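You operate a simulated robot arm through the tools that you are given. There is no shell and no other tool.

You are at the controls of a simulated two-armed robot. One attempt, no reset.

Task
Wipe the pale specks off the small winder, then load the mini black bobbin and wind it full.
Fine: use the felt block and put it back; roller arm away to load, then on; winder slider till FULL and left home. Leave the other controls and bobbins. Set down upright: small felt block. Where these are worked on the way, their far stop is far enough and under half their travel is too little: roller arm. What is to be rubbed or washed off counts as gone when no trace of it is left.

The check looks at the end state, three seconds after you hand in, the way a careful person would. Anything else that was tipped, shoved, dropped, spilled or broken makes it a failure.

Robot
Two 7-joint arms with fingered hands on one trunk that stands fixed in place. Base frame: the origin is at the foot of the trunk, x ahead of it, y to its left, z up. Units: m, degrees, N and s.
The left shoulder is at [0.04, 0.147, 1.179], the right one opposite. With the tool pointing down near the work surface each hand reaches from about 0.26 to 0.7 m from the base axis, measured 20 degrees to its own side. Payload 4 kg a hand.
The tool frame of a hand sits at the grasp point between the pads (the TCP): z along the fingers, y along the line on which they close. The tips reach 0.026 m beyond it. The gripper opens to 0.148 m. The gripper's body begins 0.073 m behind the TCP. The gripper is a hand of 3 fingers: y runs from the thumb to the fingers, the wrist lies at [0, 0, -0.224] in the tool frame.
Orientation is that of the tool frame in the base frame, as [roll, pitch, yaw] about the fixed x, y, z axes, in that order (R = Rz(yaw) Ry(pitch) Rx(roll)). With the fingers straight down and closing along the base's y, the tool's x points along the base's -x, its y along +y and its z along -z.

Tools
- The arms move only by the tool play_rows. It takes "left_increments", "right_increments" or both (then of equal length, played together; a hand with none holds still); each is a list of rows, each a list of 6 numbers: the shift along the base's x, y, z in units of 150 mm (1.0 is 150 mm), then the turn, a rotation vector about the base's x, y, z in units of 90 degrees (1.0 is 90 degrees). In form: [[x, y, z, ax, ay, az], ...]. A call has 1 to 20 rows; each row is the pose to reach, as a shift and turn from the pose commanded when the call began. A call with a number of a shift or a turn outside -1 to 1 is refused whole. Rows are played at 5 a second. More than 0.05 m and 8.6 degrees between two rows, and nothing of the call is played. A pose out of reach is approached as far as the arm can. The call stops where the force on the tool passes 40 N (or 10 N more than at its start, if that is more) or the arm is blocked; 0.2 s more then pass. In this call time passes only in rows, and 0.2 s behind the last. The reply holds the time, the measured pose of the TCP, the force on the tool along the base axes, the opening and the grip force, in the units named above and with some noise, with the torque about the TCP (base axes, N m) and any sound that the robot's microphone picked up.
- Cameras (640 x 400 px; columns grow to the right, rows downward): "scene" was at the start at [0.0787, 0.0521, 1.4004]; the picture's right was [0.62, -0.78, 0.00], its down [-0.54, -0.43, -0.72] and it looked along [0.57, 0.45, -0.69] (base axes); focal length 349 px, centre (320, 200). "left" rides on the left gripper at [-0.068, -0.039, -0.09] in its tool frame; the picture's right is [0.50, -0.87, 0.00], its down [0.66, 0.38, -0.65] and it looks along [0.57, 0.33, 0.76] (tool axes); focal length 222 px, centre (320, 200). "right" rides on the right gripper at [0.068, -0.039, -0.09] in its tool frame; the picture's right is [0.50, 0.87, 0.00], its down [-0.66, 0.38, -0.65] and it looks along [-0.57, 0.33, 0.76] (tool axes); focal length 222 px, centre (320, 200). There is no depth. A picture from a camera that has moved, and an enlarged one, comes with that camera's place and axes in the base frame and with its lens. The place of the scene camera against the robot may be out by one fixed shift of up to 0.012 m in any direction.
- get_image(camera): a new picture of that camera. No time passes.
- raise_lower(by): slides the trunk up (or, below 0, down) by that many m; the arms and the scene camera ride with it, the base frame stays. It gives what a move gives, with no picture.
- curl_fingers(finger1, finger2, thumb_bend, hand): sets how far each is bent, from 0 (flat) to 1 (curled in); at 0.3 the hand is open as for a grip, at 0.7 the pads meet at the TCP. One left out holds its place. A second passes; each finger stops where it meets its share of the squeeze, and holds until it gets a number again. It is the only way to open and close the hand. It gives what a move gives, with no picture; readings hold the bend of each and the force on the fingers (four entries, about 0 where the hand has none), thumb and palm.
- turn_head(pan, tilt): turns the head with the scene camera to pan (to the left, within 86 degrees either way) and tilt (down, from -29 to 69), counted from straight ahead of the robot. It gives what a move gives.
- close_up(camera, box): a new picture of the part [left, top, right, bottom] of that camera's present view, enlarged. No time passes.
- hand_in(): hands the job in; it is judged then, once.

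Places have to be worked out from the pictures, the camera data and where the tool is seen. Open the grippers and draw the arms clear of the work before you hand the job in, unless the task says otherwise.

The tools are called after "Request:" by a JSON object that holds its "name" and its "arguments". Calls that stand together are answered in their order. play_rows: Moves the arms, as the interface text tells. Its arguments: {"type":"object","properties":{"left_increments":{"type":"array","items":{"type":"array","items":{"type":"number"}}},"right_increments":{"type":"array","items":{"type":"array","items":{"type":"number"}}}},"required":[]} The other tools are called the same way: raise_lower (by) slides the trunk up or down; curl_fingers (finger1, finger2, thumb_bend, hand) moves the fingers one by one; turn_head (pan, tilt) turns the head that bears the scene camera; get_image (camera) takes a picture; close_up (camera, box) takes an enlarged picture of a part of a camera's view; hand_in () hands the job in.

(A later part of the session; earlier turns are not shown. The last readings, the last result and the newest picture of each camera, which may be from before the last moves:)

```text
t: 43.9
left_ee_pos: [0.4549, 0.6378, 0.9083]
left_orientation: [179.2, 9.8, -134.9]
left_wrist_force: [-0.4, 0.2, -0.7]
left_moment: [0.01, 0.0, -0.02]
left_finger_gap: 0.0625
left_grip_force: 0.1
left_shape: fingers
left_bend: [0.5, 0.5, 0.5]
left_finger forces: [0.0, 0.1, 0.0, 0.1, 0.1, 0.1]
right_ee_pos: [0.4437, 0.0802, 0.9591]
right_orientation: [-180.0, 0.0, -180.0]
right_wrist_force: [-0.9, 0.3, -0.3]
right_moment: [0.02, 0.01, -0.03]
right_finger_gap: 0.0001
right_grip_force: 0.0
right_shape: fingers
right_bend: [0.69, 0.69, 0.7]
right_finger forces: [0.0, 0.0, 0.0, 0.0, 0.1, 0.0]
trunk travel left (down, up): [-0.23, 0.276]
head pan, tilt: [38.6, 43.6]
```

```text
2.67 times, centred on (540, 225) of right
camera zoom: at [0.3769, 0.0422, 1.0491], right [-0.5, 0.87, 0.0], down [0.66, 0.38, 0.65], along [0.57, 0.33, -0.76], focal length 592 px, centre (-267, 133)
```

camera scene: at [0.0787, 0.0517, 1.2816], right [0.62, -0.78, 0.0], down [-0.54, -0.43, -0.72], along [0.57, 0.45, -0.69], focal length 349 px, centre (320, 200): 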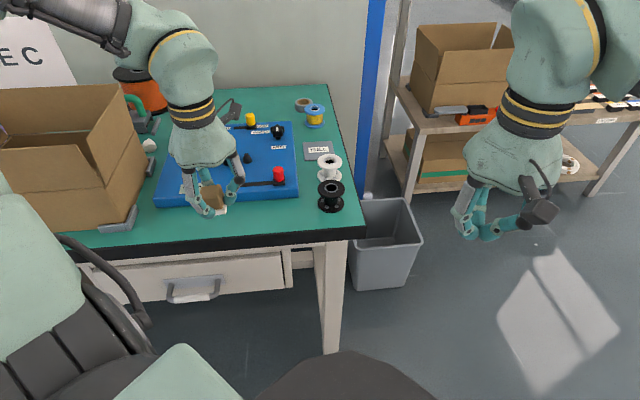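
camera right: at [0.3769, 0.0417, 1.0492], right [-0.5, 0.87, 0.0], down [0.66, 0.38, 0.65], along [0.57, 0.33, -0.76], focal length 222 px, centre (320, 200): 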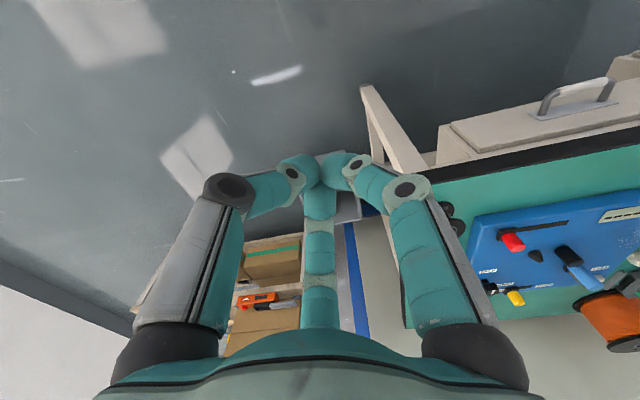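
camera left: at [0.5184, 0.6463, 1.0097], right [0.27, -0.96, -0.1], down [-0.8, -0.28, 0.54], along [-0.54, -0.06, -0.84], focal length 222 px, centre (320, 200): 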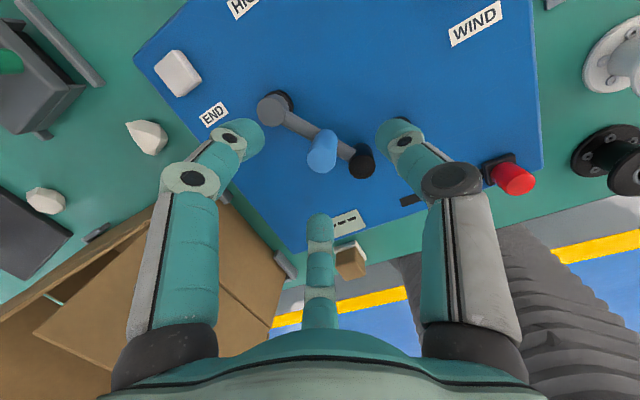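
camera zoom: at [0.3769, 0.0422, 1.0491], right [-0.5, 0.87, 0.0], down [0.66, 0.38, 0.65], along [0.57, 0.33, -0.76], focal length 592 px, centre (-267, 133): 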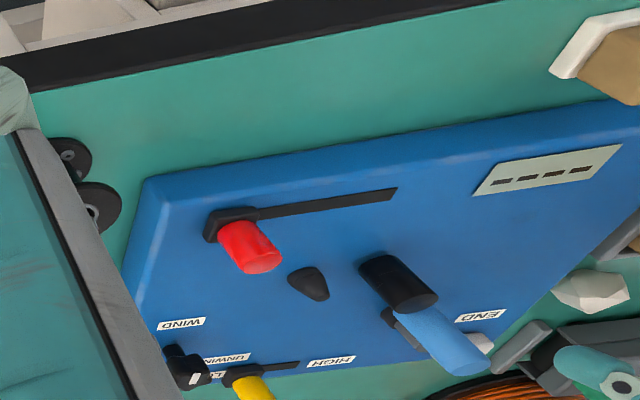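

The left camera now looks straight down on the arm: gray pivot, blue handle, black roller. I'll zoom in to measure.

Request:
{"name": "close_up", "arguments": {"camera": "left", "box": [230, 70, 430, 220]}}

```text
2.67 times, centred on (330, 145) of left
camera zoom: at [0.5184, 0.6463, 1.0097], right [0.27, -0.96, -0.1], down [-0.8, -0.28, 0.54], along [-0.54, -0.06, -0.84], focal length 592 px, centre (293, 347)
```

zoom: 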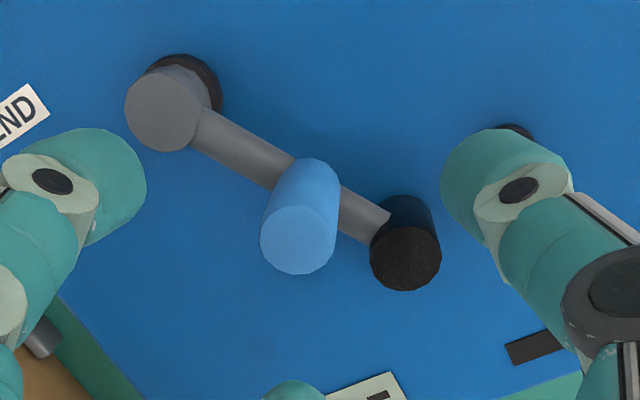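

The views agree: handle (0.453, 0.642), roller (0.445, 0.605), pivot (0.467, 0.695), spindle about (0.484, 0.581). I'll lower around the handle top and cage it with the fingers.

Request:
{"name": "play_rows", "arguments": {"left_increments": [[-0.019, 0.018, -0.12, 0, 0, 0], [-0.019, 0.018, -0.24, 0, 0, 0], [-0.019, 0.018, -0.33, 0, 0, 0]]}}

Request:
{"name": "get_image", "arguments": {"camera": "left"}}

Request:
{"name": "close_up", "arguments": {"camera": "scene", "box": [160, 90, 320, 210]}}

Request:
{"name": "close_up", "arguments": {"camera": "right", "box": [440, 150, 640, 300]}}

```text
t: 44.7
left_ee_pos: [0.4517, 0.641, 0.8577]
left_orientation: [179.1, 10.0, -135.1]
left_wrist_force: [0.1, -0.3, -0.2]
left_moment: [-0.01, 0.0, 0.03]
left_finger_gap: 0.0626
left_grip_force: 0.0
left_shape: fingers
left_bend: [0.5, 0.5, 0.5]
left_finger forces: [0.0, 0.1, 0.0, 0.0, 0.0, 0.0]
right_ee_pos: [0.445, 0.08, 0.959]
right_orientation: [-180.0, -0.1, -180.0]
right_wrist_force: [0.1, -0.5, 0.4]
right_moment: [0.02, 0.0, 0.01]
right_finger_gap: 0.0002
right_grip_force: 0.1
right_shape: fingers
right_bend: [0.69, 0.69, 0.7]
right_finger forces: [0.0, 0.0, 0.0, 0.1, 0.0, 0.0]
trunk travel left (down, up): [-0.23, 0.276]
head pan, tilt: [38.6, 43.6]
```

```text
taken
camera left: at [0.5157, 0.6497, 0.9596], right [0.26, -0.96, -0.1], down [-0.8, -0.28, 0.54], along [-0.54, -0.06, -0.84], focal length 222 px, centre (320, 200)
```

left: 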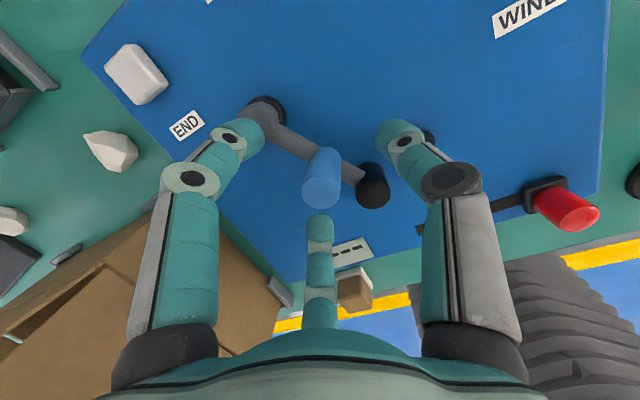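

```text
3.33 times, centred on (240, 150) of scene
camera zoom: at [0.079, 0.0522, 1.2816], right [0.62, -0.78, 0.0], down [-0.54, -0.43, -0.72], along [0.57, 0.45, -0.69], focal length 1164 px, centre (587, 367)
```

zoom: 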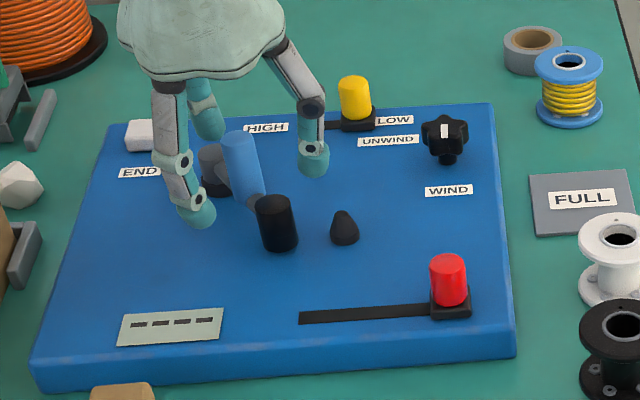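

```text
2.67 times, centred on (540, 225) of right
camera zoom: at [0.3772, 0.0421, 1.049], right [-0.5, 0.87, 0.0], down [0.66, 0.38, 0.65], along [0.57, 0.33, -0.76], focal length 592 px, centre (-267, 133)
```

zoom: 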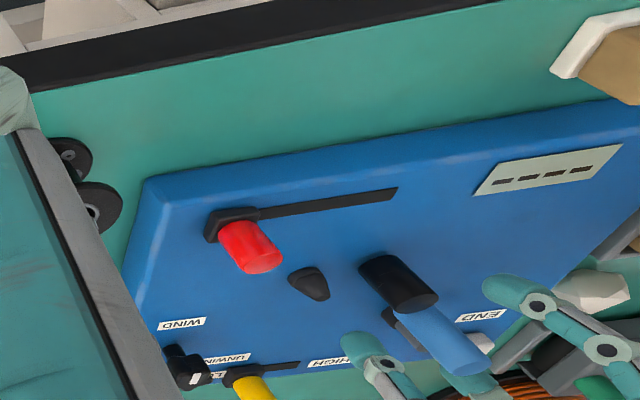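

The handle is centred in the open fingers. I'll lower 5 mm and close into a loose cage.

Request:
{"name": "play_rows", "arguments": {"left_increments": [[0, 0, -0.035, 0, 0, 0]]}}

Request:
{"name": "curl_fingers", "arguments": {"hand": "left", "finger1": 0.61, "finger2": 0.61, "thumb_bend": 0.61}}

Request:
{"name": "get_image", "arguments": {"camera": "left"}}

Request:
{"name": "close_up", "arguments": {"camera": "scene", "box": [160, 90, 320, 210]}}

```text
t: 45.1
left_ee_pos: [0.4524, 0.6421, 0.8531]
left_orientation: [179.0, 9.9, -135.1]
left_wrist_force: [-0.9, 0.5, 0.1]
left_moment: [0.02, -0.02, 0.01]
left_finger_gap: 0.0627
left_grip_force: 0.0
left_shape: fingers
left_bend: [0.5, 0.5, 0.5]
left_finger forces: [0.0, 0.0, 0.0, 0.0, 0.0, 0.1]
right_ee_pos: [0.4448, 0.0799, 0.9583]
right_orientation: [179.9, -0.1, 180.0]
right_wrist_force: [0.9, 0.4, -0.5]
right_moment: [-0.01, -0.05, 0.0]
right_finger_gap: 0.0003
right_grip_force: 0.0
right_shape: fingers
right_bend: [0.69, 0.69, 0.7]
right_finger forces: [0.0, 0.0, 0.0, 0.0, 0.0, 0.0]
trunk travel left (down, up): [-0.23, 0.276]
head pan, tilt: [38.6, 43.6]
```

```text
t: 46.1
left_ee_pos: [0.4516, 0.6415, 0.8539]
left_orientation: [179.0, 10.0, -135.1]
left_wrist_force: [-1.0, -0.9, 0.2]
left_moment: [0.03, -0.02, -0.01]
left_finger_gap: 0.0271
left_grip_force: 0.0
left_shape: fingers
left_bend: [0.61, 0.61, 0.61]
left_finger forces: [0.0, 0.0, 0.0, 0.0, 0.1, 0.0]
right_ee_pos: [0.4444, 0.0803, 0.959]
right_orientation: [-180.0, -0.1, -179.8]
right_wrist_force: [-0.2, 0.9, -0.5]
right_moment: [0.04, -0.02, -0.01]
right_finger_gap: 0.0001
right_grip_force: 0.0
right_shape: fingers
right_bend: [0.69, 0.69, 0.7]
right_finger forces: [0.0, 0.0, 0.0, 0.0, 0.1, 0.0]
trunk travel left (down, up): [-0.23, 0.276]
head pan, tilt: [38.6, 43.6]
```

```text
taken
camera left: at [0.5154, 0.6499, 0.955], right [0.26, -0.96, -0.1], down [-0.8, -0.28, 0.54], along [-0.54, -0.06, -0.84], focal length 222 px, centre (320, 200)
```

left: 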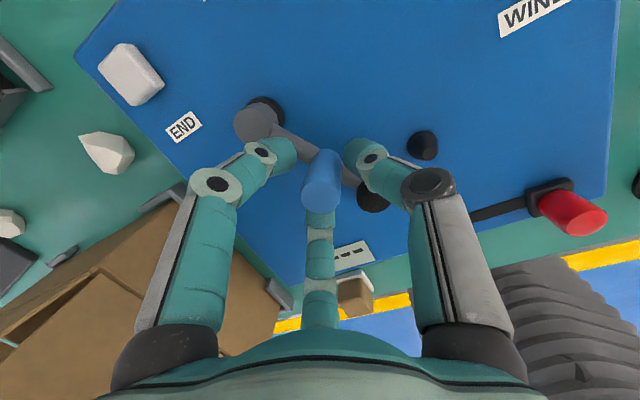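

```text
3.33 times, centred on (240, 150) of scene
camera zoom: at [0.0788, 0.0521, 1.2816], right [0.62, -0.78, 0.0], down [-0.54, -0.43, -0.72], along [0.57, 0.45, -0.69], focal length 1164 px, centre (587, 367)
```

zoom: 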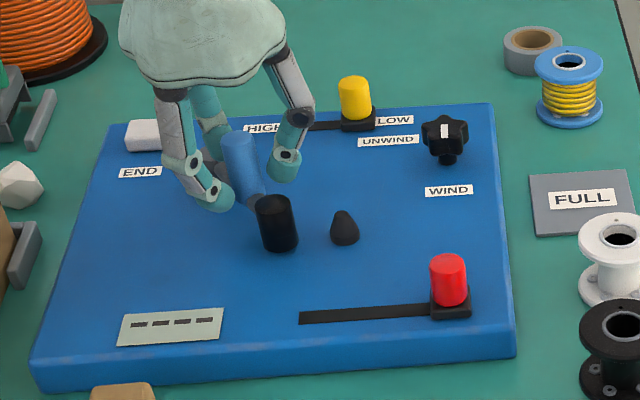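

The fingers now cage the handle with no load. I'll swing it along its arc away from the spindle (clockwise) and watch the force.

Request:
{"name": "play_rows", "arguments": {"left_increments": [[-0.031, 0.008, 0, 0, 0, 0], [-0.063, 0.023, 0, 0, 0, 0], [-0.091, 0.038, 0, 0, 0, 0], [-0.118, 0.055, 0, 0, 0, 0]]}}

Request:
{"name": "close_up", "arguments": {"camera": "scene", "box": [160, 90, 320, 210]}}

Request:
{"name": "get_image", "arguments": {"camera": "left"}}

```text
t: 47.1
left_ee_pos: [0.4346, 0.6485, 0.8538]
left_orientation: [179.1, 9.9, -135.1]
left_wrist_force: [0.6, -3.2, -0.3]
left_moment: [-0.06, 0.01, -0.05]
left_finger_gap: 0.0291
left_grip_force: 1.7
left_shape: fingers
left_bend: [0.61, 0.61, 0.6]
left_finger forces: [0.1, 0.0, 0.0, 0.1, 2.6, 0.1]
right_ee_pos: [0.4437, 0.0798, 0.9602]
right_orientation: [179.9, -0.1, 180.0]
right_wrist_force: [-0.5, 0.4, 0.2]
right_moment: [0.0, 0.03, 0.01]
right_finger_gap: 0.0
right_grip_force: 0.1
right_shape: fingers
right_bend: [0.69, 0.69, 0.7]
right_finger forces: [0.0, 0.1, 0.1, 0.0, 0.0, 0.1]
trunk travel left (down, up): [-0.23, 0.276]
head pan, tilt: [38.6, 43.6]
```

```text
3.33 times, centred on (240, 150) of scene
camera zoom: at [0.0786, 0.0516, 1.2816], right [0.62, -0.78, 0.0], down [-0.54, -0.43, -0.72], along [0.57, 0.45, -0.69], focal length 1164 px, centre (587, 367)
```

zoom: 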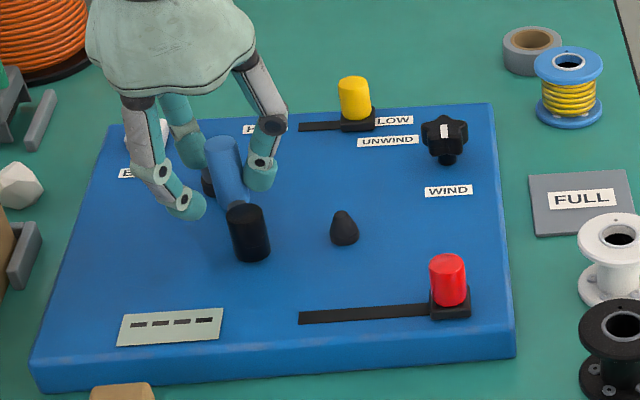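

```text
taken
camera left: at [0.4981, 0.6572, 0.9549], right [0.26, -0.96, -0.1], down [-0.8, -0.27, 0.54], along [-0.54, -0.06, -0.84], focal length 222 px, centre (320, 200)
```

left: 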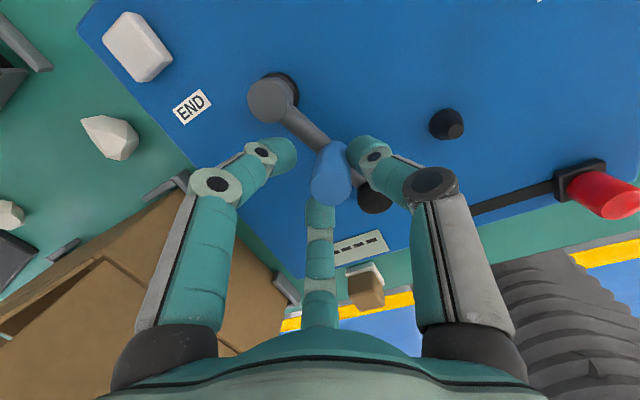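

It swings freely at about 3 N. I'll continue along the arc toward its far stop.

Request:
{"name": "play_rows", "arguments": {"left_increments": [[-0.025, 0.018, 0, 0, 0, 0], [-0.048, 0.04, 0, 0, 0, 0], [-0.069, 0.063, 0, 0, 0, 0], [-0.089, 0.088, 0, 0, 0, 0]]}}

Request:
{"name": "close_up", "arguments": {"camera": "scene", "box": [160, 90, 320, 210]}}

Request:
{"name": "get_image", "arguments": {"camera": "left"}}

```text
t: 48.1
left_ee_pos: [0.4201, 0.6635, 0.854]
left_orientation: [179.1, 10.0, -135.1]
left_wrist_force: [0.2, -0.9, 0.6]
left_moment: [-0.03, -0.03, -0.03]
left_finger_gap: 0.0281
left_grip_force: 0.2
left_shape: fingers
left_bend: [0.61, 0.61, 0.61]
left_finger forces: [0.0, 0.0, 0.1, 0.0, 0.8, 0.1]
right_ee_pos: [0.4438, 0.0799, 0.96]
right_orientation: [-180.0, -0.1, 180.0]
right_wrist_force: [0.2, 1.1, -0.4]
right_moment: [0.01, 0.03, 0.03]
right_finger_gap: 0.0
right_grip_force: 0.0
right_shape: fingers
right_bend: [0.69, 0.69, 0.7]
right_finger forces: [0.0, 0.0, 0.1, 0.0, 0.0, 0.1]
trunk travel left (down, up): [-0.23, 0.276]
head pan, tilt: [38.6, 43.6]
```

```text
3.33 times, centred on (240, 150) of scene
camera zoom: at [0.0786, 0.0522, 1.2816], right [0.62, -0.78, 0.0], down [-0.54, -0.43, -0.72], along [0.57, 0.45, -0.69], focal length 1164 px, centre (587, 367)
```

zoom: 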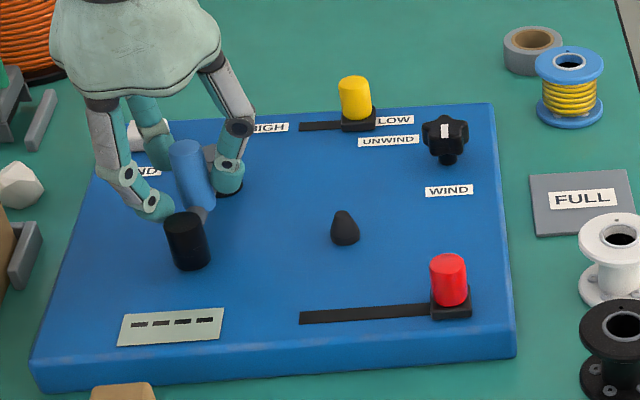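

```text
taken
camera left: at [0.4835, 0.6718, 0.9548], right [0.26, -0.96, -0.1], down [-0.8, -0.28, 0.54], along [-0.54, -0.06, -0.84], focal length 222 px, centre (320, 200)
```

left: 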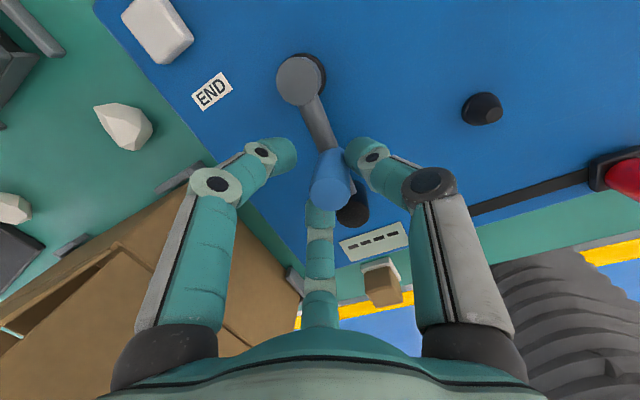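

It is still free. I'll go on to about -165°.

Request:
{"name": "play_rows", "arguments": {"left_increments": [[-0.017, 0.027, 0, 0, 0, 0], [-0.032, 0.055, 0, 0, 0, 0], [-0.044, 0.085, 0, 0, 0, 0], [-0.053, 0.115, 0, 0, 0, 0]]}}

Request:
{"name": "close_up", "arguments": {"camera": "scene", "box": [160, 90, 320, 210]}}

Request:
{"name": "get_image", "arguments": {"camera": "left"}}

```text
t: 49.1
left_ee_pos: [0.4137, 0.6813, 0.855]
left_orientation: [179.1, 9.9, -135.0]
left_wrist_force: [1.7, -1.4, 1.2]
left_moment: [-0.04, -0.02, 0.01]
left_finger_gap: 0.0286
left_grip_force: 0.6
left_shape: fingers
left_bend: [0.61, 0.61, 0.6]
left_finger forces: [0.1, 0.0, 0.0, 0.1, 1.6, 0.0]
right_ee_pos: [0.4439, 0.0804, 0.9584]
right_orientation: [-180.0, -0.1, -180.0]
right_wrist_force: [-0.2, 0.3, -0.1]
right_moment: [0.0, -0.03, 0.02]
right_finger_gap: 0.0001
right_grip_force: 0.0
right_shape: fingers
right_bend: [0.69, 0.69, 0.7]
right_finger forces: [0.1, 0.0, 0.0, 0.0, 0.0, 0.0]
trunk travel left (down, up): [-0.23, 0.276]
head pan, tilt: [38.6, 43.6]
```

```text
3.33 times, centred on (240, 150) of scene
camera zoom: at [0.0789, 0.0519, 1.2816], right [0.62, -0.78, 0.0], down [-0.54, -0.43, -0.72], along [0.57, 0.45, -0.69], focal length 1164 px, centre (587, 367)
```

zoom: 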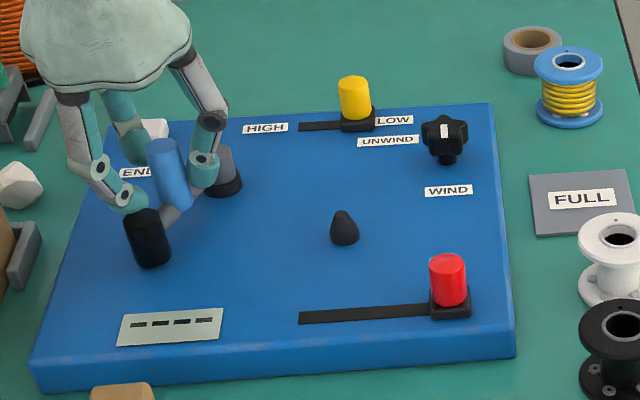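

```text
taken
camera left: at [0.4764, 0.6893, 0.9558], right [0.26, -0.96, -0.1], down [-0.8, -0.28, 0.54], along [-0.54, -0.06, -0.84], focal length 222 px, centre (320, 200)
```

left: 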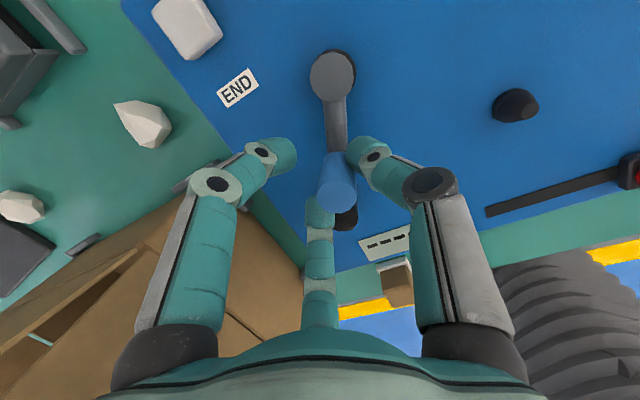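

Still moving freely, so I'll continue to about -185° and look for the stop.

Request:
{"name": "play_rows", "arguments": {"left_increments": [[-0.007, 0.031, 0, 0, 0, 0], [-0.011, 0.062, 0, 0, 0, 0], [-0.013, 0.094, 0, 0, 0, 0], [-0.011, 0.125, 0, 0, 0, 0]]}}

Request:
{"name": "close_up", "arguments": {"camera": "scene", "box": [160, 90, 320, 210]}}

Request:
{"name": "get_image", "arguments": {"camera": "left"}}

```text
t: 50.1
left_ee_pos: [0.4114, 0.6983, 0.8553]
left_orientation: [179.1, 10.0, -135.1]
left_wrist_force: [2.2, -0.2, 0.4]
left_moment: [0.0, 0.03, 0.06]
left_finger_gap: 0.0299
left_grip_force: 1.5
left_shape: fingers
left_bend: [0.61, 0.61, 0.6]
left_finger forces: [0.0, 0.0, 0.0, 0.0, 3.0, 0.1]
right_ee_pos: [0.4454, 0.0802, 0.9583]
right_orientation: [-180.0, -0.1, 179.9]
right_wrist_force: [-0.9, -0.3, -0.3]
right_moment: [0.01, 0.02, -0.02]
right_finger_gap: 0.0
right_grip_force: 0.1
right_shape: fingers
right_bend: [0.69, 0.69, 0.7]
right_finger forces: [0.0, 0.0, 0.1, 0.1, 0.0, 0.0]
trunk travel left (down, up): [-0.23, 0.276]
head pan, tilt: [38.6, 43.6]
```

```text
3.33 times, centred on (240, 150) of scene
camera zoom: at [0.0792, 0.0521, 1.2816], right [0.62, -0.78, 0.0], down [-0.54, -0.43, -0.72], along [0.57, 0.45, -0.69], focal length 1164 px, centre (587, 367)
```

zoom: 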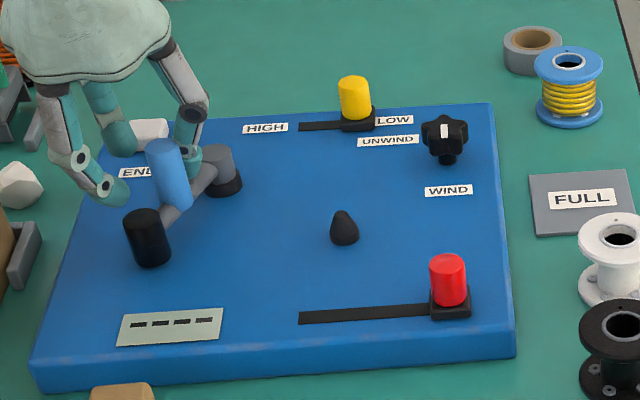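

```text
taken
camera left: at [0.4747, 0.7073, 0.9557], right [0.26, -0.96, -0.1], down [-0.8, -0.28, 0.54], along [-0.54, -0.06, -0.84], focal length 222 px, centre (320, 200)
```

left: 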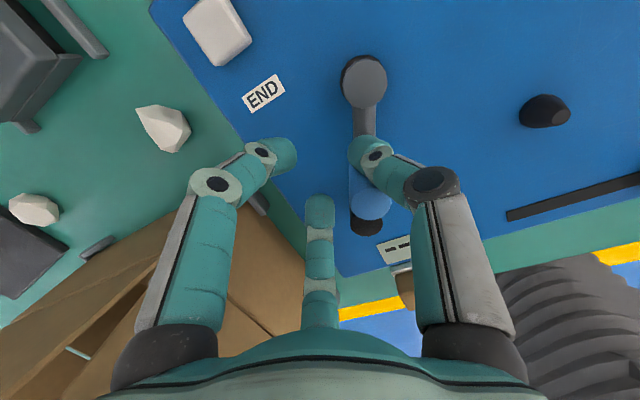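

The arm didn't move in that last step: the handle slipped out of the cage, so this looks like the far stop, about 53° from the start. I'll lift clear and look.

Request:
{"name": "play_rows", "arguments": {"left_increments": [[0, 0, 0.15, 0, 0, 0], [0, 0, 0.3, 0, 0, 0], [0, -0.05, 0.4, 0, 0, 0]]}}

Request:
{"name": "get_image", "arguments": {"camera": "left"}}

Request:
{"name": "close_up", "arguments": {"camera": "scene", "box": [160, 90, 320, 210]}}

```text
t: 50.9
left_ee_pos: [0.4109, 0.691, 0.9126]
left_orientation: [178.9, 9.9, -135.1]
left_wrist_force: [0.6, -0.3, 0.4]
left_moment: [0.02, 0.0, 0.0]
left_finger_gap: 0.027
left_grip_force: 0.1
left_shape: fingers
left_bend: [0.61, 0.61, 0.61]
left_finger forces: [0.0, 0.0, 0.0, 0.0, 0.0, 0.0]
right_ee_pos: [0.4439, 0.0805, 0.9587]
right_orientation: [180.0, -0.1, 180.0]
right_wrist_force: [-0.8, 0.1, -0.1]
right_moment: [0.01, 0.0, 0.03]
right_finger_gap: 0.0
right_grip_force: 0.1
right_shape: fingers
right_bend: [0.69, 0.69, 0.7]
right_finger forces: [0.1, 0.0, 0.0, 0.1, 0.0, 0.0]
trunk travel left (down, up): [-0.23, 0.276]
head pan, tilt: [38.6, 43.6]
```

```text
taken
camera left: at [0.4743, 0.699, 1.0157], right [0.26, -0.96, -0.1], down [-0.8, -0.28, 0.54], along [-0.54, -0.06, -0.84], focal length 222 px, centre (320, 200)
```

left: 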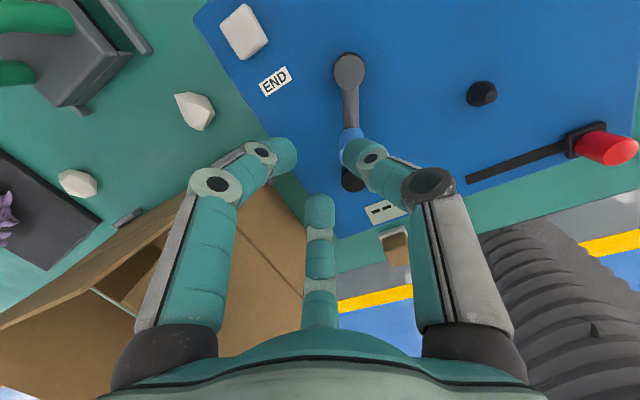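

```text
3.33 times, centred on (240, 150) of scene
camera zoom: at [0.0785, 0.0517, 1.2816], right [0.62, -0.78, 0.0], down [-0.54, -0.43, -0.72], along [0.57, 0.45, -0.69], focal length 1164 px, centre (587, 367)
```

zoom: 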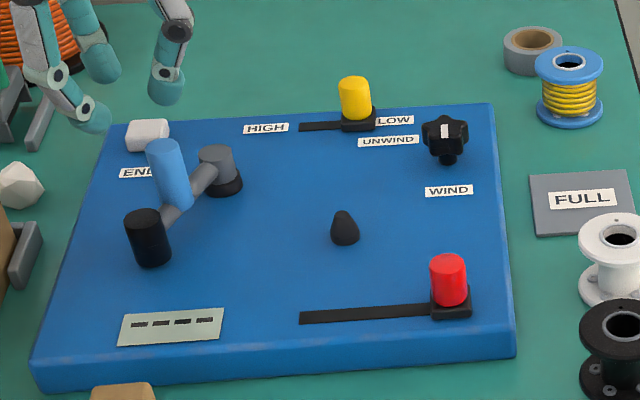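

The roller arm rests at the away stop and the panel is clean. Next is the black bobbin near (0.513, 0.358): I'll raise, level the tool and travel there with open fingers.

Request:
{"name": "play_rows", "arguments": {"left_increments": [[0.05, -0.2, 0.2, -0.04, 0.035, 0], [0.1, -0.4, 0.3, -0.085, 0.071, 0], [0.2, -0.65, 0.3, -0.085, 0.071, 0], [0.3, -0.9, 0.3, -0.085, 0.071, 0]]}}

Request:
{"name": "curl_fingers", "arguments": {"hand": "left", "finger1": 0.42, "finger2": 0.42, "thumb_bend": 0.42}}

Request:
{"name": "play_rows", "arguments": {"left_increments": [[0.1, -0.25, 0, 0, 0, 0], [0.2, -0.5, 0, 0, 0, 0], [0.3, -0.75, 0, 0, 0, 0], [0.38, -1.0, 0, 0, 0, 0]]}}

Request:
{"name": "get_image", "arguments": {"camera": "left"}}

Request:
{"name": "get_image", "arguments": {"camera": "scene"}}

```text
t: 51.9
left_ee_pos: [0.4557, 0.5545, 0.9604]
left_orientation: [179.9, 0.1, -134.9]
left_wrist_force: [-0.5, -0.9, -0.9]
left_moment: [0.0, 0.01, -0.01]
left_finger_gap: 0.0268
left_grip_force: 0.2
left_shape: fingers
left_bend: [0.61, 0.61, 0.61]
left_finger forces: [0.0, 0.0, 0.1, 0.0, 0.1, 0.0]
right_ee_pos: [0.4447, 0.0801, 0.9583]
right_orientation: [179.9, -0.1, 179.9]
right_wrist_force: [0.4, -0.5, 0.4]
right_moment: [0.03, 0.0, 0.0]
right_finger_gap: 0.0003
right_grip_force: 0.0
right_shape: fingers
right_bend: [0.69, 0.69, 0.7]
right_finger forces: [0.0, 0.1, 0.1, 0.1, 0.1, 0.0]
trunk travel left (down, up): [-0.23, 0.276]
head pan, tilt: [38.6, 43.6]
```

```text
t: 52.9
left_ee_pos: [0.4562, 0.5561, 0.9597]
left_orientation: [-180.0, 0.0, -135.0]
left_wrist_force: [-0.7, 0.2, 0.1]
left_moment: [-0.03, 0.03, 0.02]
left_finger_gap: 0.0882
left_grip_force: 0.0
left_shape: fingers
left_bend: [0.42, 0.42, 0.42]
left_finger forces: [0.0, 0.1, 0.0, 0.1, 0.0, 0.1]
right_ee_pos: [0.4444, 0.0813, 0.9589]
right_orientation: [180.0, 0.0, 180.0]
right_wrist_force: [0.1, -0.2, -0.8]
right_moment: [-0.04, -0.02, -0.02]
right_finger_gap: 0.0
right_grip_force: 0.0
right_shape: fingers
right_bend: [0.69, 0.69, 0.7]
right_finger forces: [0.1, 0.0, 0.0, 0.0, 0.0, 0.0]
trunk travel left (down, up): [-0.23, 0.276]
head pan, tilt: [38.6, 43.6]
```

```text
t: 53.9
left_ee_pos: [0.5148, 0.4036, 0.9593]
left_orientation: [179.8, 0.1, -135.0]
left_wrist_force: [0.5, -0.2, 1.0]
left_moment: [0.02, 0.0, -0.01]
left_finger_gap: 0.0882
left_grip_force: 0.1
left_shape: fingers
left_bend: [0.42, 0.42, 0.42]
left_finger forces: [0.0, 0.1, 0.0, 0.1, 0.1, 0.0]
right_ee_pos: [0.4443, 0.0797, 0.9584]
right_orientation: [179.8, -0.1, -180.0]
right_wrist_force: [-0.9, -0.2, -0.5]
right_moment: [-0.02, 0.02, 0.01]
right_finger_gap: 0.0002
right_grip_force: 0.1
right_shape: fingers
right_bend: [0.69, 0.69, 0.7]
right_finger forces: [0.0, 0.0, 0.0, 0.0, 0.0, 0.1]
trunk travel left (down, up): [-0.23, 0.276]
head pan, tilt: [38.6, 43.6]
```

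```text
taken
camera left: at [0.5886, 0.4246, 1.0506], right [0.26, -0.97, 0.0], down [-0.73, -0.2, 0.65], along [-0.63, -0.17, -0.76], focal length 222 px, centre (320, 200)
```

left: 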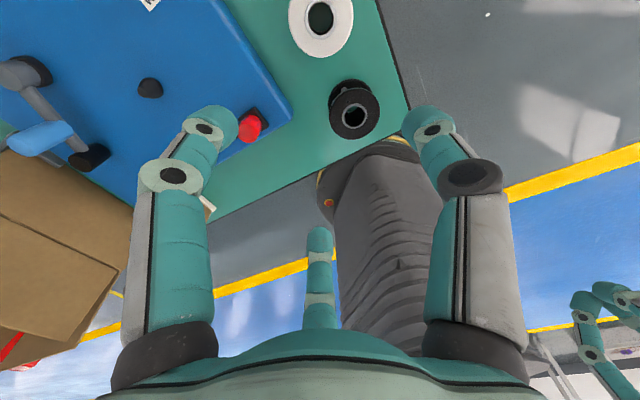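

```text
taken
camera scene: at [0.0793, 0.0506, 1.2816], right [0.62, -0.78, 0.0], down [-0.54, -0.43, -0.72], along [0.57, 0.45, -0.69], focal length 349 px, centre (320, 200)
```

scene: 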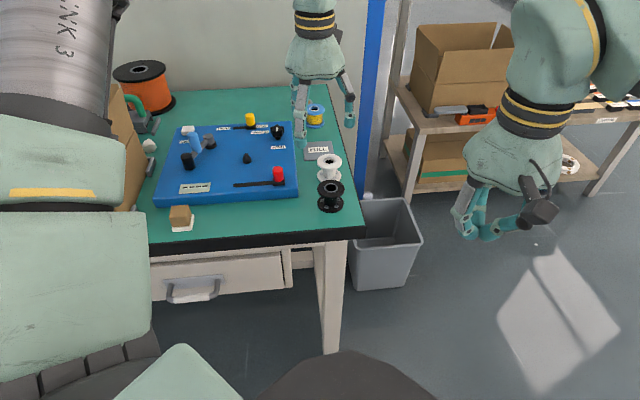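

The bobbin is visible between the fingers. I'll zoom in for its centre.

Request:
{"name": "close_up", "arguments": {"camera": "left", "box": [280, 50, 420, 155]}}

Request:
{"name": "close_up", "arguments": {"camera": "scene", "box": [280, 140, 380, 220]}}

```text
3.81 times, centred on (350, 102) of left
camera zoom: at [0.5886, 0.4246, 1.0506], right [0.26, -0.97, 0.0], down [-0.73, -0.2, 0.65], along [-0.63, -0.17, -0.76], focal length 846 px, centre (206, 571)
```

zoom: 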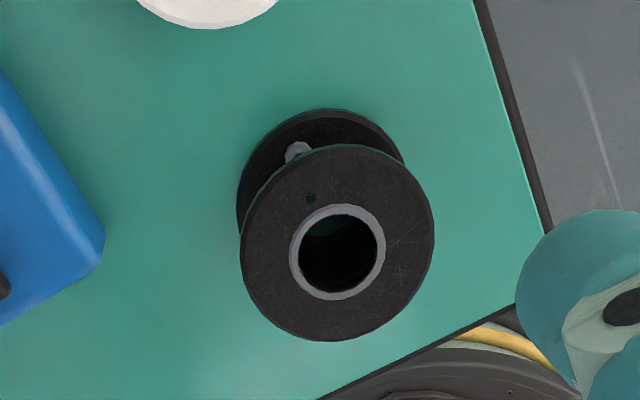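

```text
5.00 times, centred on (330, 180) of scene
camera zoom: at [0.0793, 0.0506, 1.2816], right [0.62, -0.78, 0.0], down [-0.54, -0.43, -0.72], along [0.57, 0.45, -0.69], focal length 1746 px, centre (270, 300)
```

zoom: 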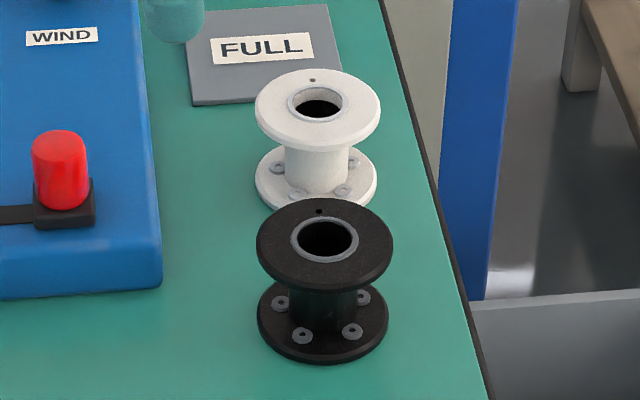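

The bobbin centre is about (0.5145, 0.3645) with its top at z ≈ 0.802 and a 57 mm diameter. I'll move over it and lower to z 0.85.

Request:
{"name": "play_rows", "arguments": {"left_increments": [[0, -0.15, 0, 0, 0, 0], [-0.002, -0.26, -0.15, 0, 0, 0], [-0.002, -0.26, -0.4, 0, 0, 0], [-0.002, -0.26, -0.7, 0, 0, 0]]}}

Request:
{"name": "get_image", "arguments": {"camera": "left"}}

Request:
{"name": "close_up", "arguments": {"camera": "scene", "box": [270, 110, 400, 220]}}

```text
t: 54.9
left_ee_pos: [0.5152, 0.3669, 0.8542]
left_orientation: [179.9, -0.1, -135.1]
left_wrist_force: [0.4, -0.6, 0.4]
left_moment: [0.01, -0.01, 0.01]
left_finger_gap: 0.0881
left_grip_force: 0.1
left_shape: fingers
left_bend: [0.42, 0.42, 0.42]
left_finger forces: [0.0, 0.1, 0.0, 0.0, 0.0, 0.0]
right_ee_pos: [0.4439, 0.0797, 0.959]
right_orientation: [180.0, -0.1, -179.9]
right_wrist_force: [0.6, -0.6, 0.1]
right_moment: [-0.02, -0.02, -0.03]
right_finger_gap: 0.0004
right_grip_force: 0.1
right_shape: fingers
right_bend: [0.69, 0.69, 0.7]
right_finger forces: [0.0, 0.1, 0.1, 0.1, 0.0, 0.0]
trunk travel left (down, up): [-0.23, 0.276]
head pan, tilt: [38.6, 43.6]
```

```text
taken
camera left: at [0.5894, 0.3881, 0.9455], right [0.26, -0.97, 0.0], down [-0.73, -0.2, 0.65], along [-0.63, -0.17, -0.76], focal length 222 px, centre (320, 200)
```

left: 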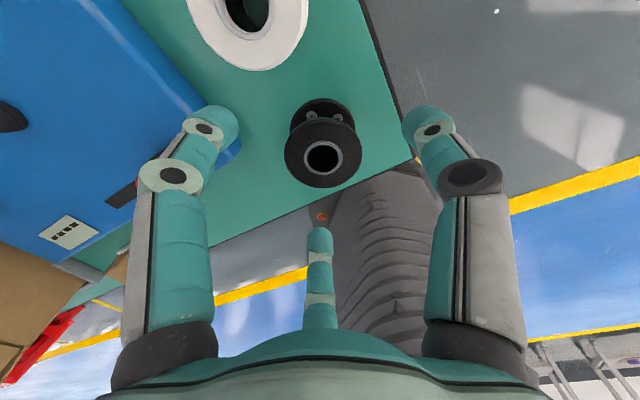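

```text
3.64 times, centred on (335, 165) of scene
camera zoom: at [0.0799, 0.0522, 1.2815], right [0.62, -0.78, 0.0], down [-0.54, -0.43, -0.72], along [0.57, 0.45, -0.69], focal length 1270 px, centre (266, 327)
```

zoom: 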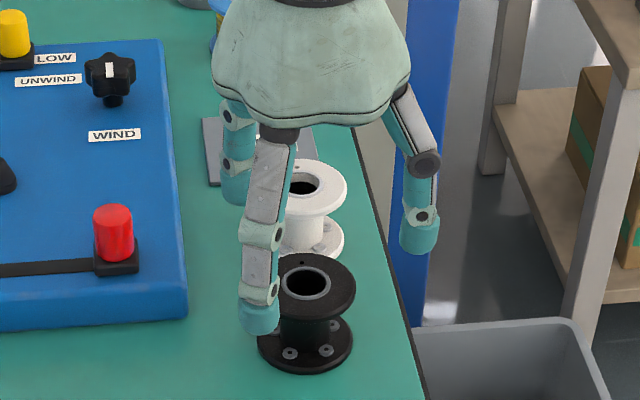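

The bobbin is centred under the tool. I'll descend to TCP z ≈ 0.795 and check the clearances.

Request:
{"name": "play_rows", "arguments": {"left_increments": [[0, -0.007, -0.15, 0, 0, 0], [0, -0.007, -0.3, 0, 0, 0], [0, -0.007, -0.393, 0, 0, 0]]}}

Request:
{"name": "get_image", "arguments": {"camera": "left"}}

Request:
{"name": "close_up", "arguments": {"camera": "scene", "box": [270, 110, 400, 220]}}

```text
t: 55.7
left_ee_pos: [0.5143, 0.3667, 0.7949]
left_orientation: [-180.0, 0.1, -135.1]
left_wrist_force: [-0.3, -0.3, -0.5]
left_moment: [-0.02, -0.02, 0.01]
left_finger_gap: 0.088
left_grip_force: 0.2
left_shape: fingers
left_bend: [0.42, 0.42, 0.42]
left_finger forces: [0.1, 0.0, 0.1, 0.0, 0.0, 0.0]
right_ee_pos: [0.4437, 0.0811, 0.9585]
right_orientation: [-179.9, -0.1, -179.9]
right_wrist_force: [0.1, 0.1, 0.1]
right_moment: [0.02, -0.02, 0.02]
right_finger_gap: 0.0004
right_grip_force: 0.0
right_shape: fingers
right_bend: [0.69, 0.69, 0.7]
right_finger forces: [0.1, 0.0, 0.0, 0.0, 0.0, 0.0]
trunk travel left (down, up): [-0.23, 0.276]
head pan, tilt: [38.6, 43.6]
```

```text
taken
camera left: at [0.5889, 0.3861, 0.8858], right [0.26, -0.97, 0.0], down [-0.73, -0.2, 0.65], along [-0.63, -0.17, -0.76], focal length 222 px, centre (320, 200)
```

left: 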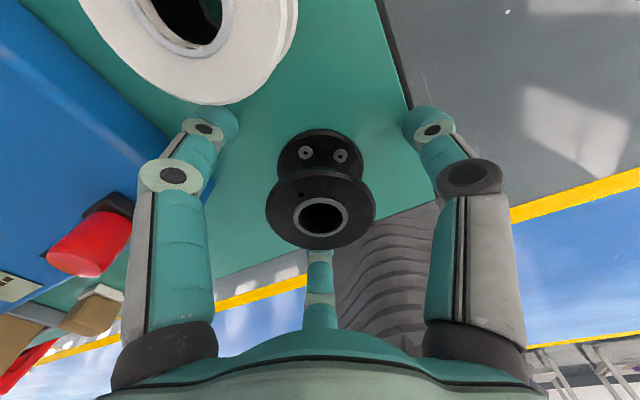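

```text
3.64 times, centred on (335, 165) of scene
camera zoom: at [0.0789, 0.0521, 1.2816], right [0.62, -0.78, 0.0], down [-0.54, -0.43, -0.72], along [0.57, 0.45, -0.69], focal length 1270 px, centre (266, 327)
```

zoom: 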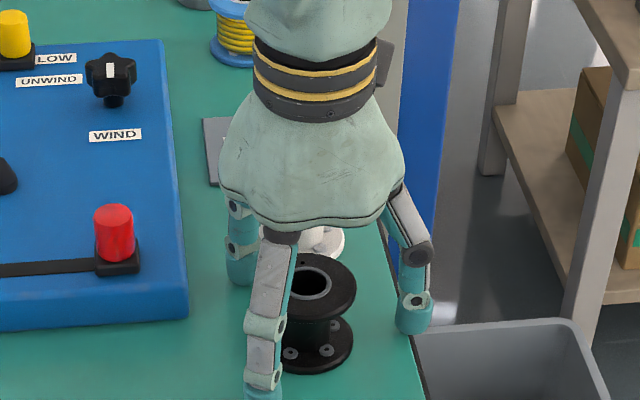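

The top flange is centred on the TCP and the white bobbin is clear. I'll close in stages.

Request:
{"name": "curl_fingers", "arguments": {"hand": "left", "finger1": 0.5, "finger2": 0.5, "thumb_bend": 0.5}}

Request:
{"name": "get_image", "arguments": {"camera": "left"}}

Request:
{"name": "curl_fingers", "arguments": {"hand": "left", "finger1": 0.54, "finger2": 0.54, "thumb_bend": 0.54}}

Request:
{"name": "get_image", "arguments": {"camera": "left"}}

```text
t: 56.7
left_ee_pos: [0.5147, 0.3657, 0.7949]
left_orientation: [-180.0, 0.1, -135.1]
left_wrist_force: [-0.5, 0.7, -0.2]
left_moment: [-0.01, 0.04, 0.03]
left_finger_gap: 0.0626
left_grip_force: 0.1
left_shape: fingers
left_bend: [0.5, 0.5, 0.5]
left_finger forces: [0.1, 0.1, 0.0, 0.0, 0.0, 0.0]
right_ee_pos: [0.4434, 0.0793, 0.958]
right_orientation: [180.0, -0.1, 180.0]
right_wrist_force: [-0.5, 0.7, 0.0]
right_moment: [0.0, -0.01, -0.02]
right_finger_gap: 0.0001
right_grip_force: 0.1
right_shape: fingers
right_bend: [0.69, 0.69, 0.7]
right_finger forces: [0.0, 0.0, 0.0, 0.0, 0.0, 0.1]
trunk travel left (down, up): [-0.23, 0.276]
head pan, tilt: [38.6, 43.6]
```

```text
taken
camera left: at [0.5889, 0.3859, 0.8862], right [0.26, -0.97, 0.0], down [-0.73, -0.2, 0.65], along [-0.63, -0.17, -0.76], focal length 222 px, centre (320, 200)
```

left: 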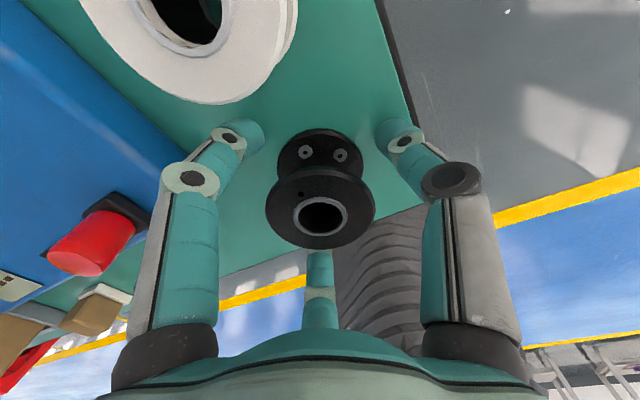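

```text
t: 57.7
left_ee_pos: [0.5144, 0.3646, 0.7943]
left_orientation: [-180.0, 0.0, -135.0]
left_wrist_force: [0.5, -0.2, 0.3]
left_moment: [-0.03, -0.01, -0.02]
left_finger_gap: 0.0495
left_grip_force: 0.2
left_shape: fingers
left_bend: [0.54, 0.54, 0.54]
left_finger forces: [0.1, 0.1, 0.0, 0.0, 0.0, 0.1]
right_ee_pos: [0.444, 0.0805, 0.9579]
right_orientation: [179.9, -0.1, 179.9]
right_wrist_force: [-0.1, 0.0, -0.5]
right_moment: [0.01, -0.01, 0.0]
right_finger_gap: 0.0004
right_grip_force: 0.0
right_shape: fingers
right_bend: [0.69, 0.69, 0.7]
right_finger forces: [0.0, 0.0, 0.0, 0.0, 0.0, 0.0]
trunk travel left (down, up): [-0.23, 0.276]
head pan, tilt: [38.6, 43.6]
```

```text
taken
camera left: at [0.5888, 0.3859, 0.8861], right [0.26, -0.97, 0.0], down [-0.73, -0.2, 0.65], along [-0.63, -0.17, -0.76], focal length 222 px, centre (320, 200)
```

left: 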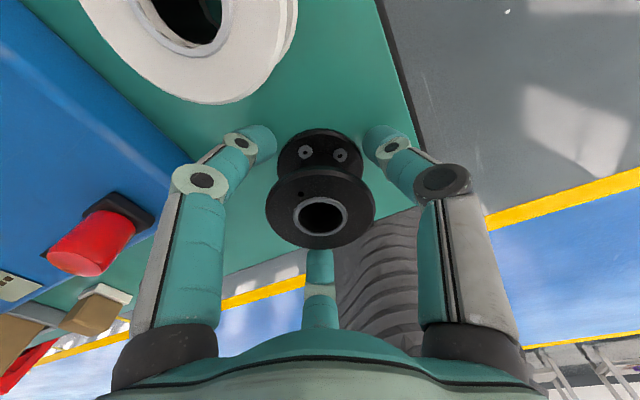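

There's no contact yet, so the tips are entering the groove between the flanges, which gives a secure hold under the top flange. I'll keep closing.

Request:
{"name": "curl_fingers", "arguments": {"hand": "left", "finger1": 0.58, "finger2": 0.58, "thumb_bend": 0.58}}

Request:
{"name": "get_image", "arguments": {"camera": "left"}}

Request:
{"name": "close_up", "arguments": {"camera": "scene", "box": [270, 130, 390, 220]}}

```text
t: 58.7
left_ee_pos: [0.5149, 0.3643, 0.7942]
left_orientation: [-179.9, 0.1, -135.0]
left_wrist_force: [-0.8, 0.0, 1.7]
left_moment: [-0.03, 0.03, 0.0]
left_finger_gap: 0.0422
left_grip_force: 1.8
left_shape: fingers
left_bend: [0.56, 0.55, 0.56]
left_finger forces: [0.7, 1.4, 0.1, 0.1, 1.0, 0.1]
right_ee_pos: [0.4441, 0.0803, 0.9587]
right_orientation: [-180.0, 0.0, 180.0]
right_wrist_force: [-0.5, 0.2, -0.6]
right_moment: [-0.01, 0.03, 0.06]
right_finger_gap: 0.0004
right_grip_force: 0.1
right_shape: fingers
right_bend: [0.69, 0.69, 0.7]
right_finger forces: [0.0, 0.0, 0.0, 0.1, 0.0, 0.0]
trunk travel left (down, up): [-0.23, 0.276]
head pan, tilt: [38.6, 43.6]
```

```text
taken
camera left: at [0.5888, 0.3859, 0.8862], right [0.26, -0.97, 0.0], down [-0.73, -0.2, 0.65], along [-0.63, -0.17, -0.76], focal length 222 px, centre (320, 200)
```

left: 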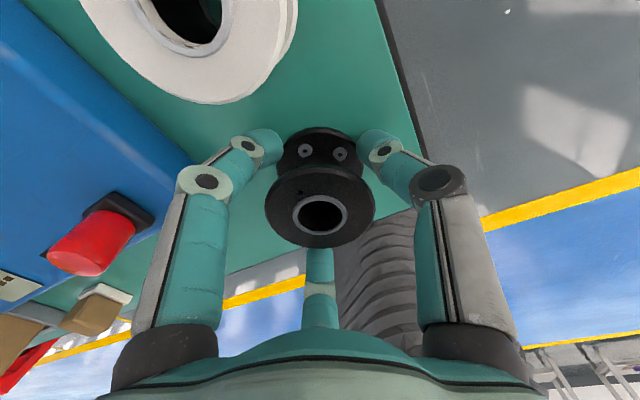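

```text
4.44 times, centred on (330, 175) of scene
camera zoom: at [0.0787, 0.0519, 1.2816], right [0.62, -0.78, 0.0], down [-0.54, -0.43, -0.72], along [0.57, 0.45, -0.69], focal length 1552 px, centre (276, 311)
```

zoom: 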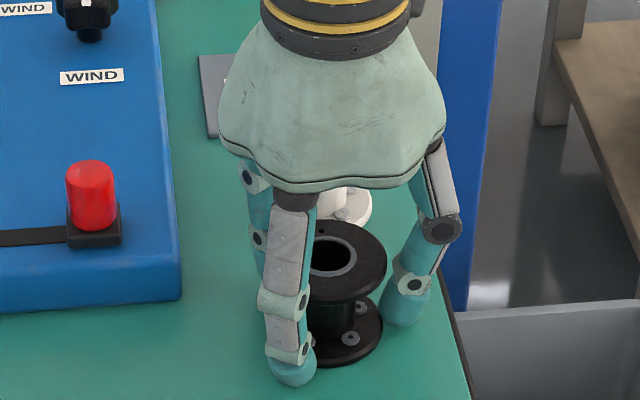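

All three digits touch with light, balanced forces. I'll squeeze to a firm grip.

Request:
{"name": "curl_fingers", "arguments": {"hand": "left", "finger1": 0.66, "finger2": 0.66, "thumb_bend": 0.66}}

Request:
{"name": "get_image", "arguments": {"camera": "left"}}

Request:
{"name": "close_up", "arguments": {"camera": "scene", "box": [270, 130, 390, 220]}}

```text
t: 59.7
left_ee_pos: [0.5145, 0.3634, 0.7967]
left_orientation: [-179.9, 0.2, -134.9]
left_wrist_force: [2.3, 0.5, 16.6]
left_moment: [0.1, 0.18, 0.05]
left_finger_gap: 0.0279
left_grip_force: 19.8
left_shape: fingers
left_bend: [0.6, 0.59, 0.62]
left_finger forces: [12.2, 16.0, 0.0, 0.1, 11.4, 0.0]
right_ee_pos: [0.4431, 0.0777, 0.9589]
right_orientation: [179.9, -0.1, -180.0]
right_wrist_force: [-0.9, -0.6, 0.7]
right_moment: [-0.01, 0.0, -0.02]
right_finger_gap: 0.0003
right_grip_force: 0.2
right_shape: fingers
right_bend: [0.69, 0.69, 0.7]
right_finger forces: [0.1, 0.0, 0.0, 0.0, 0.0, 0.0]
trunk travel left (down, up): [-0.23, 0.276]
head pan, tilt: [38.6, 43.6]
```

```text
taken
camera left: at [0.5885, 0.385, 0.8882], right [0.26, -0.97, 0.0], down [-0.73, -0.2, 0.65], along [-0.63, -0.17, -0.76], focal length 222 px, centre (320, 200)
```

left: 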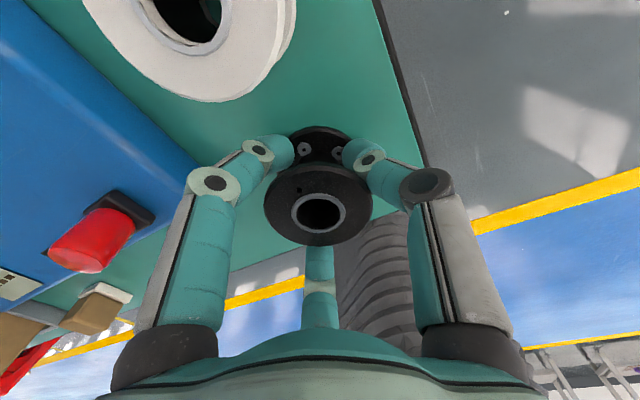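

```text
4.44 times, centred on (330, 175) of scene
camera zoom: at [0.0775, 0.0508, 1.2818], right [0.62, -0.78, 0.0], down [-0.54, -0.43, -0.73], along [0.57, 0.45, -0.69], focal length 1552 px, centre (276, 311)
```

zoom: 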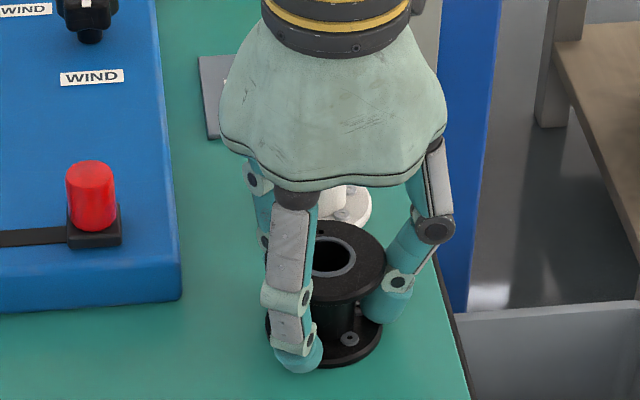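

The hand reads 16.6 N upward, so the tips press on the lower flange. I'll raise 4 mm to relieve that and re-check the grip.

Request:
{"name": "play_rows", "arguments": {"left_increments": [[0, 0, 0.013, 0, 0, 0], [0, 0, 0.027, 0, 0, 0]]}}

Request:
{"name": "get_image", "arguments": {"camera": "left"}}

Request:
{"name": "close_up", "arguments": {"camera": "scene", "box": [270, 130, 390, 220]}}

```text
t: 60.3
left_ee_pos: [0.5125, 0.365, 0.7969]
left_orientation: [179.8, -0.2, -135.0]
left_wrist_force: [0.1, 0.1, 0.6]
left_moment: [0.01, -0.02, -0.04]
left_finger_gap: 0.028
left_grip_force: 10.3
left_shape: fingers
left_bend: [0.6, 0.59, 0.62]
left_finger forces: [5.8, 6.6, 0.1, 0.0, 8.9, 0.0]
right_ee_pos: [0.4435, 0.0802, 0.9585]
right_orientation: [179.9, -0.1, -180.0]
right_wrist_force: [-0.5, -0.3, 0.4]
right_moment: [-0.01, -0.01, -0.03]
right_finger_gap: 0.0004
right_grip_force: 0.1
right_shape: fingers
right_bend: [0.69, 0.69, 0.7]
right_finger forces: [0.0, 0.0, 0.0, 0.0, 0.0, 0.1]
trunk travel left (down, up): [-0.23, 0.276]
head pan, tilt: [38.6, 43.6]
```

```text
taken
camera left: at [0.5863, 0.3867, 0.8885], right [0.26, -0.97, 0.0], down [-0.73, -0.2, 0.66], along [-0.63, -0.17, -0.75], focal length 222 px, centre (320, 200)
```

left: 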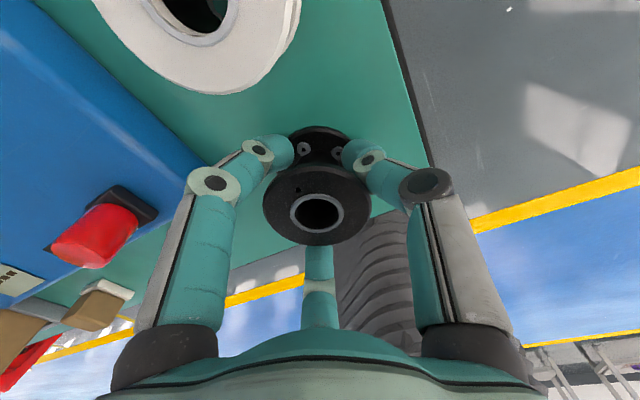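

```text
4.44 times, centred on (330, 175) of scene
camera zoom: at [0.0787, 0.0523, 1.2815], right [0.62, -0.78, 0.0], down [-0.54, -0.43, -0.72], along [0.57, 0.45, -0.69], focal length 1552 px, centre (276, 311)
```

zoom: 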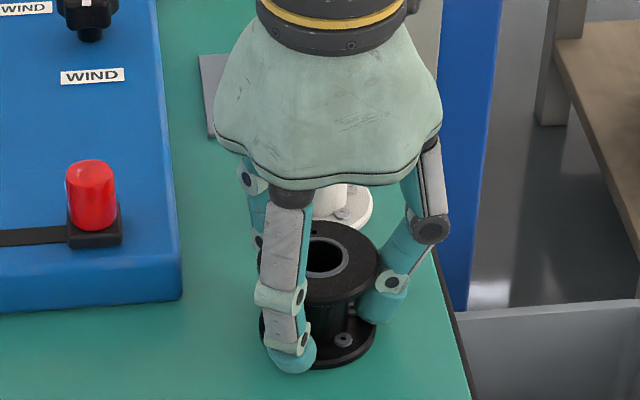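

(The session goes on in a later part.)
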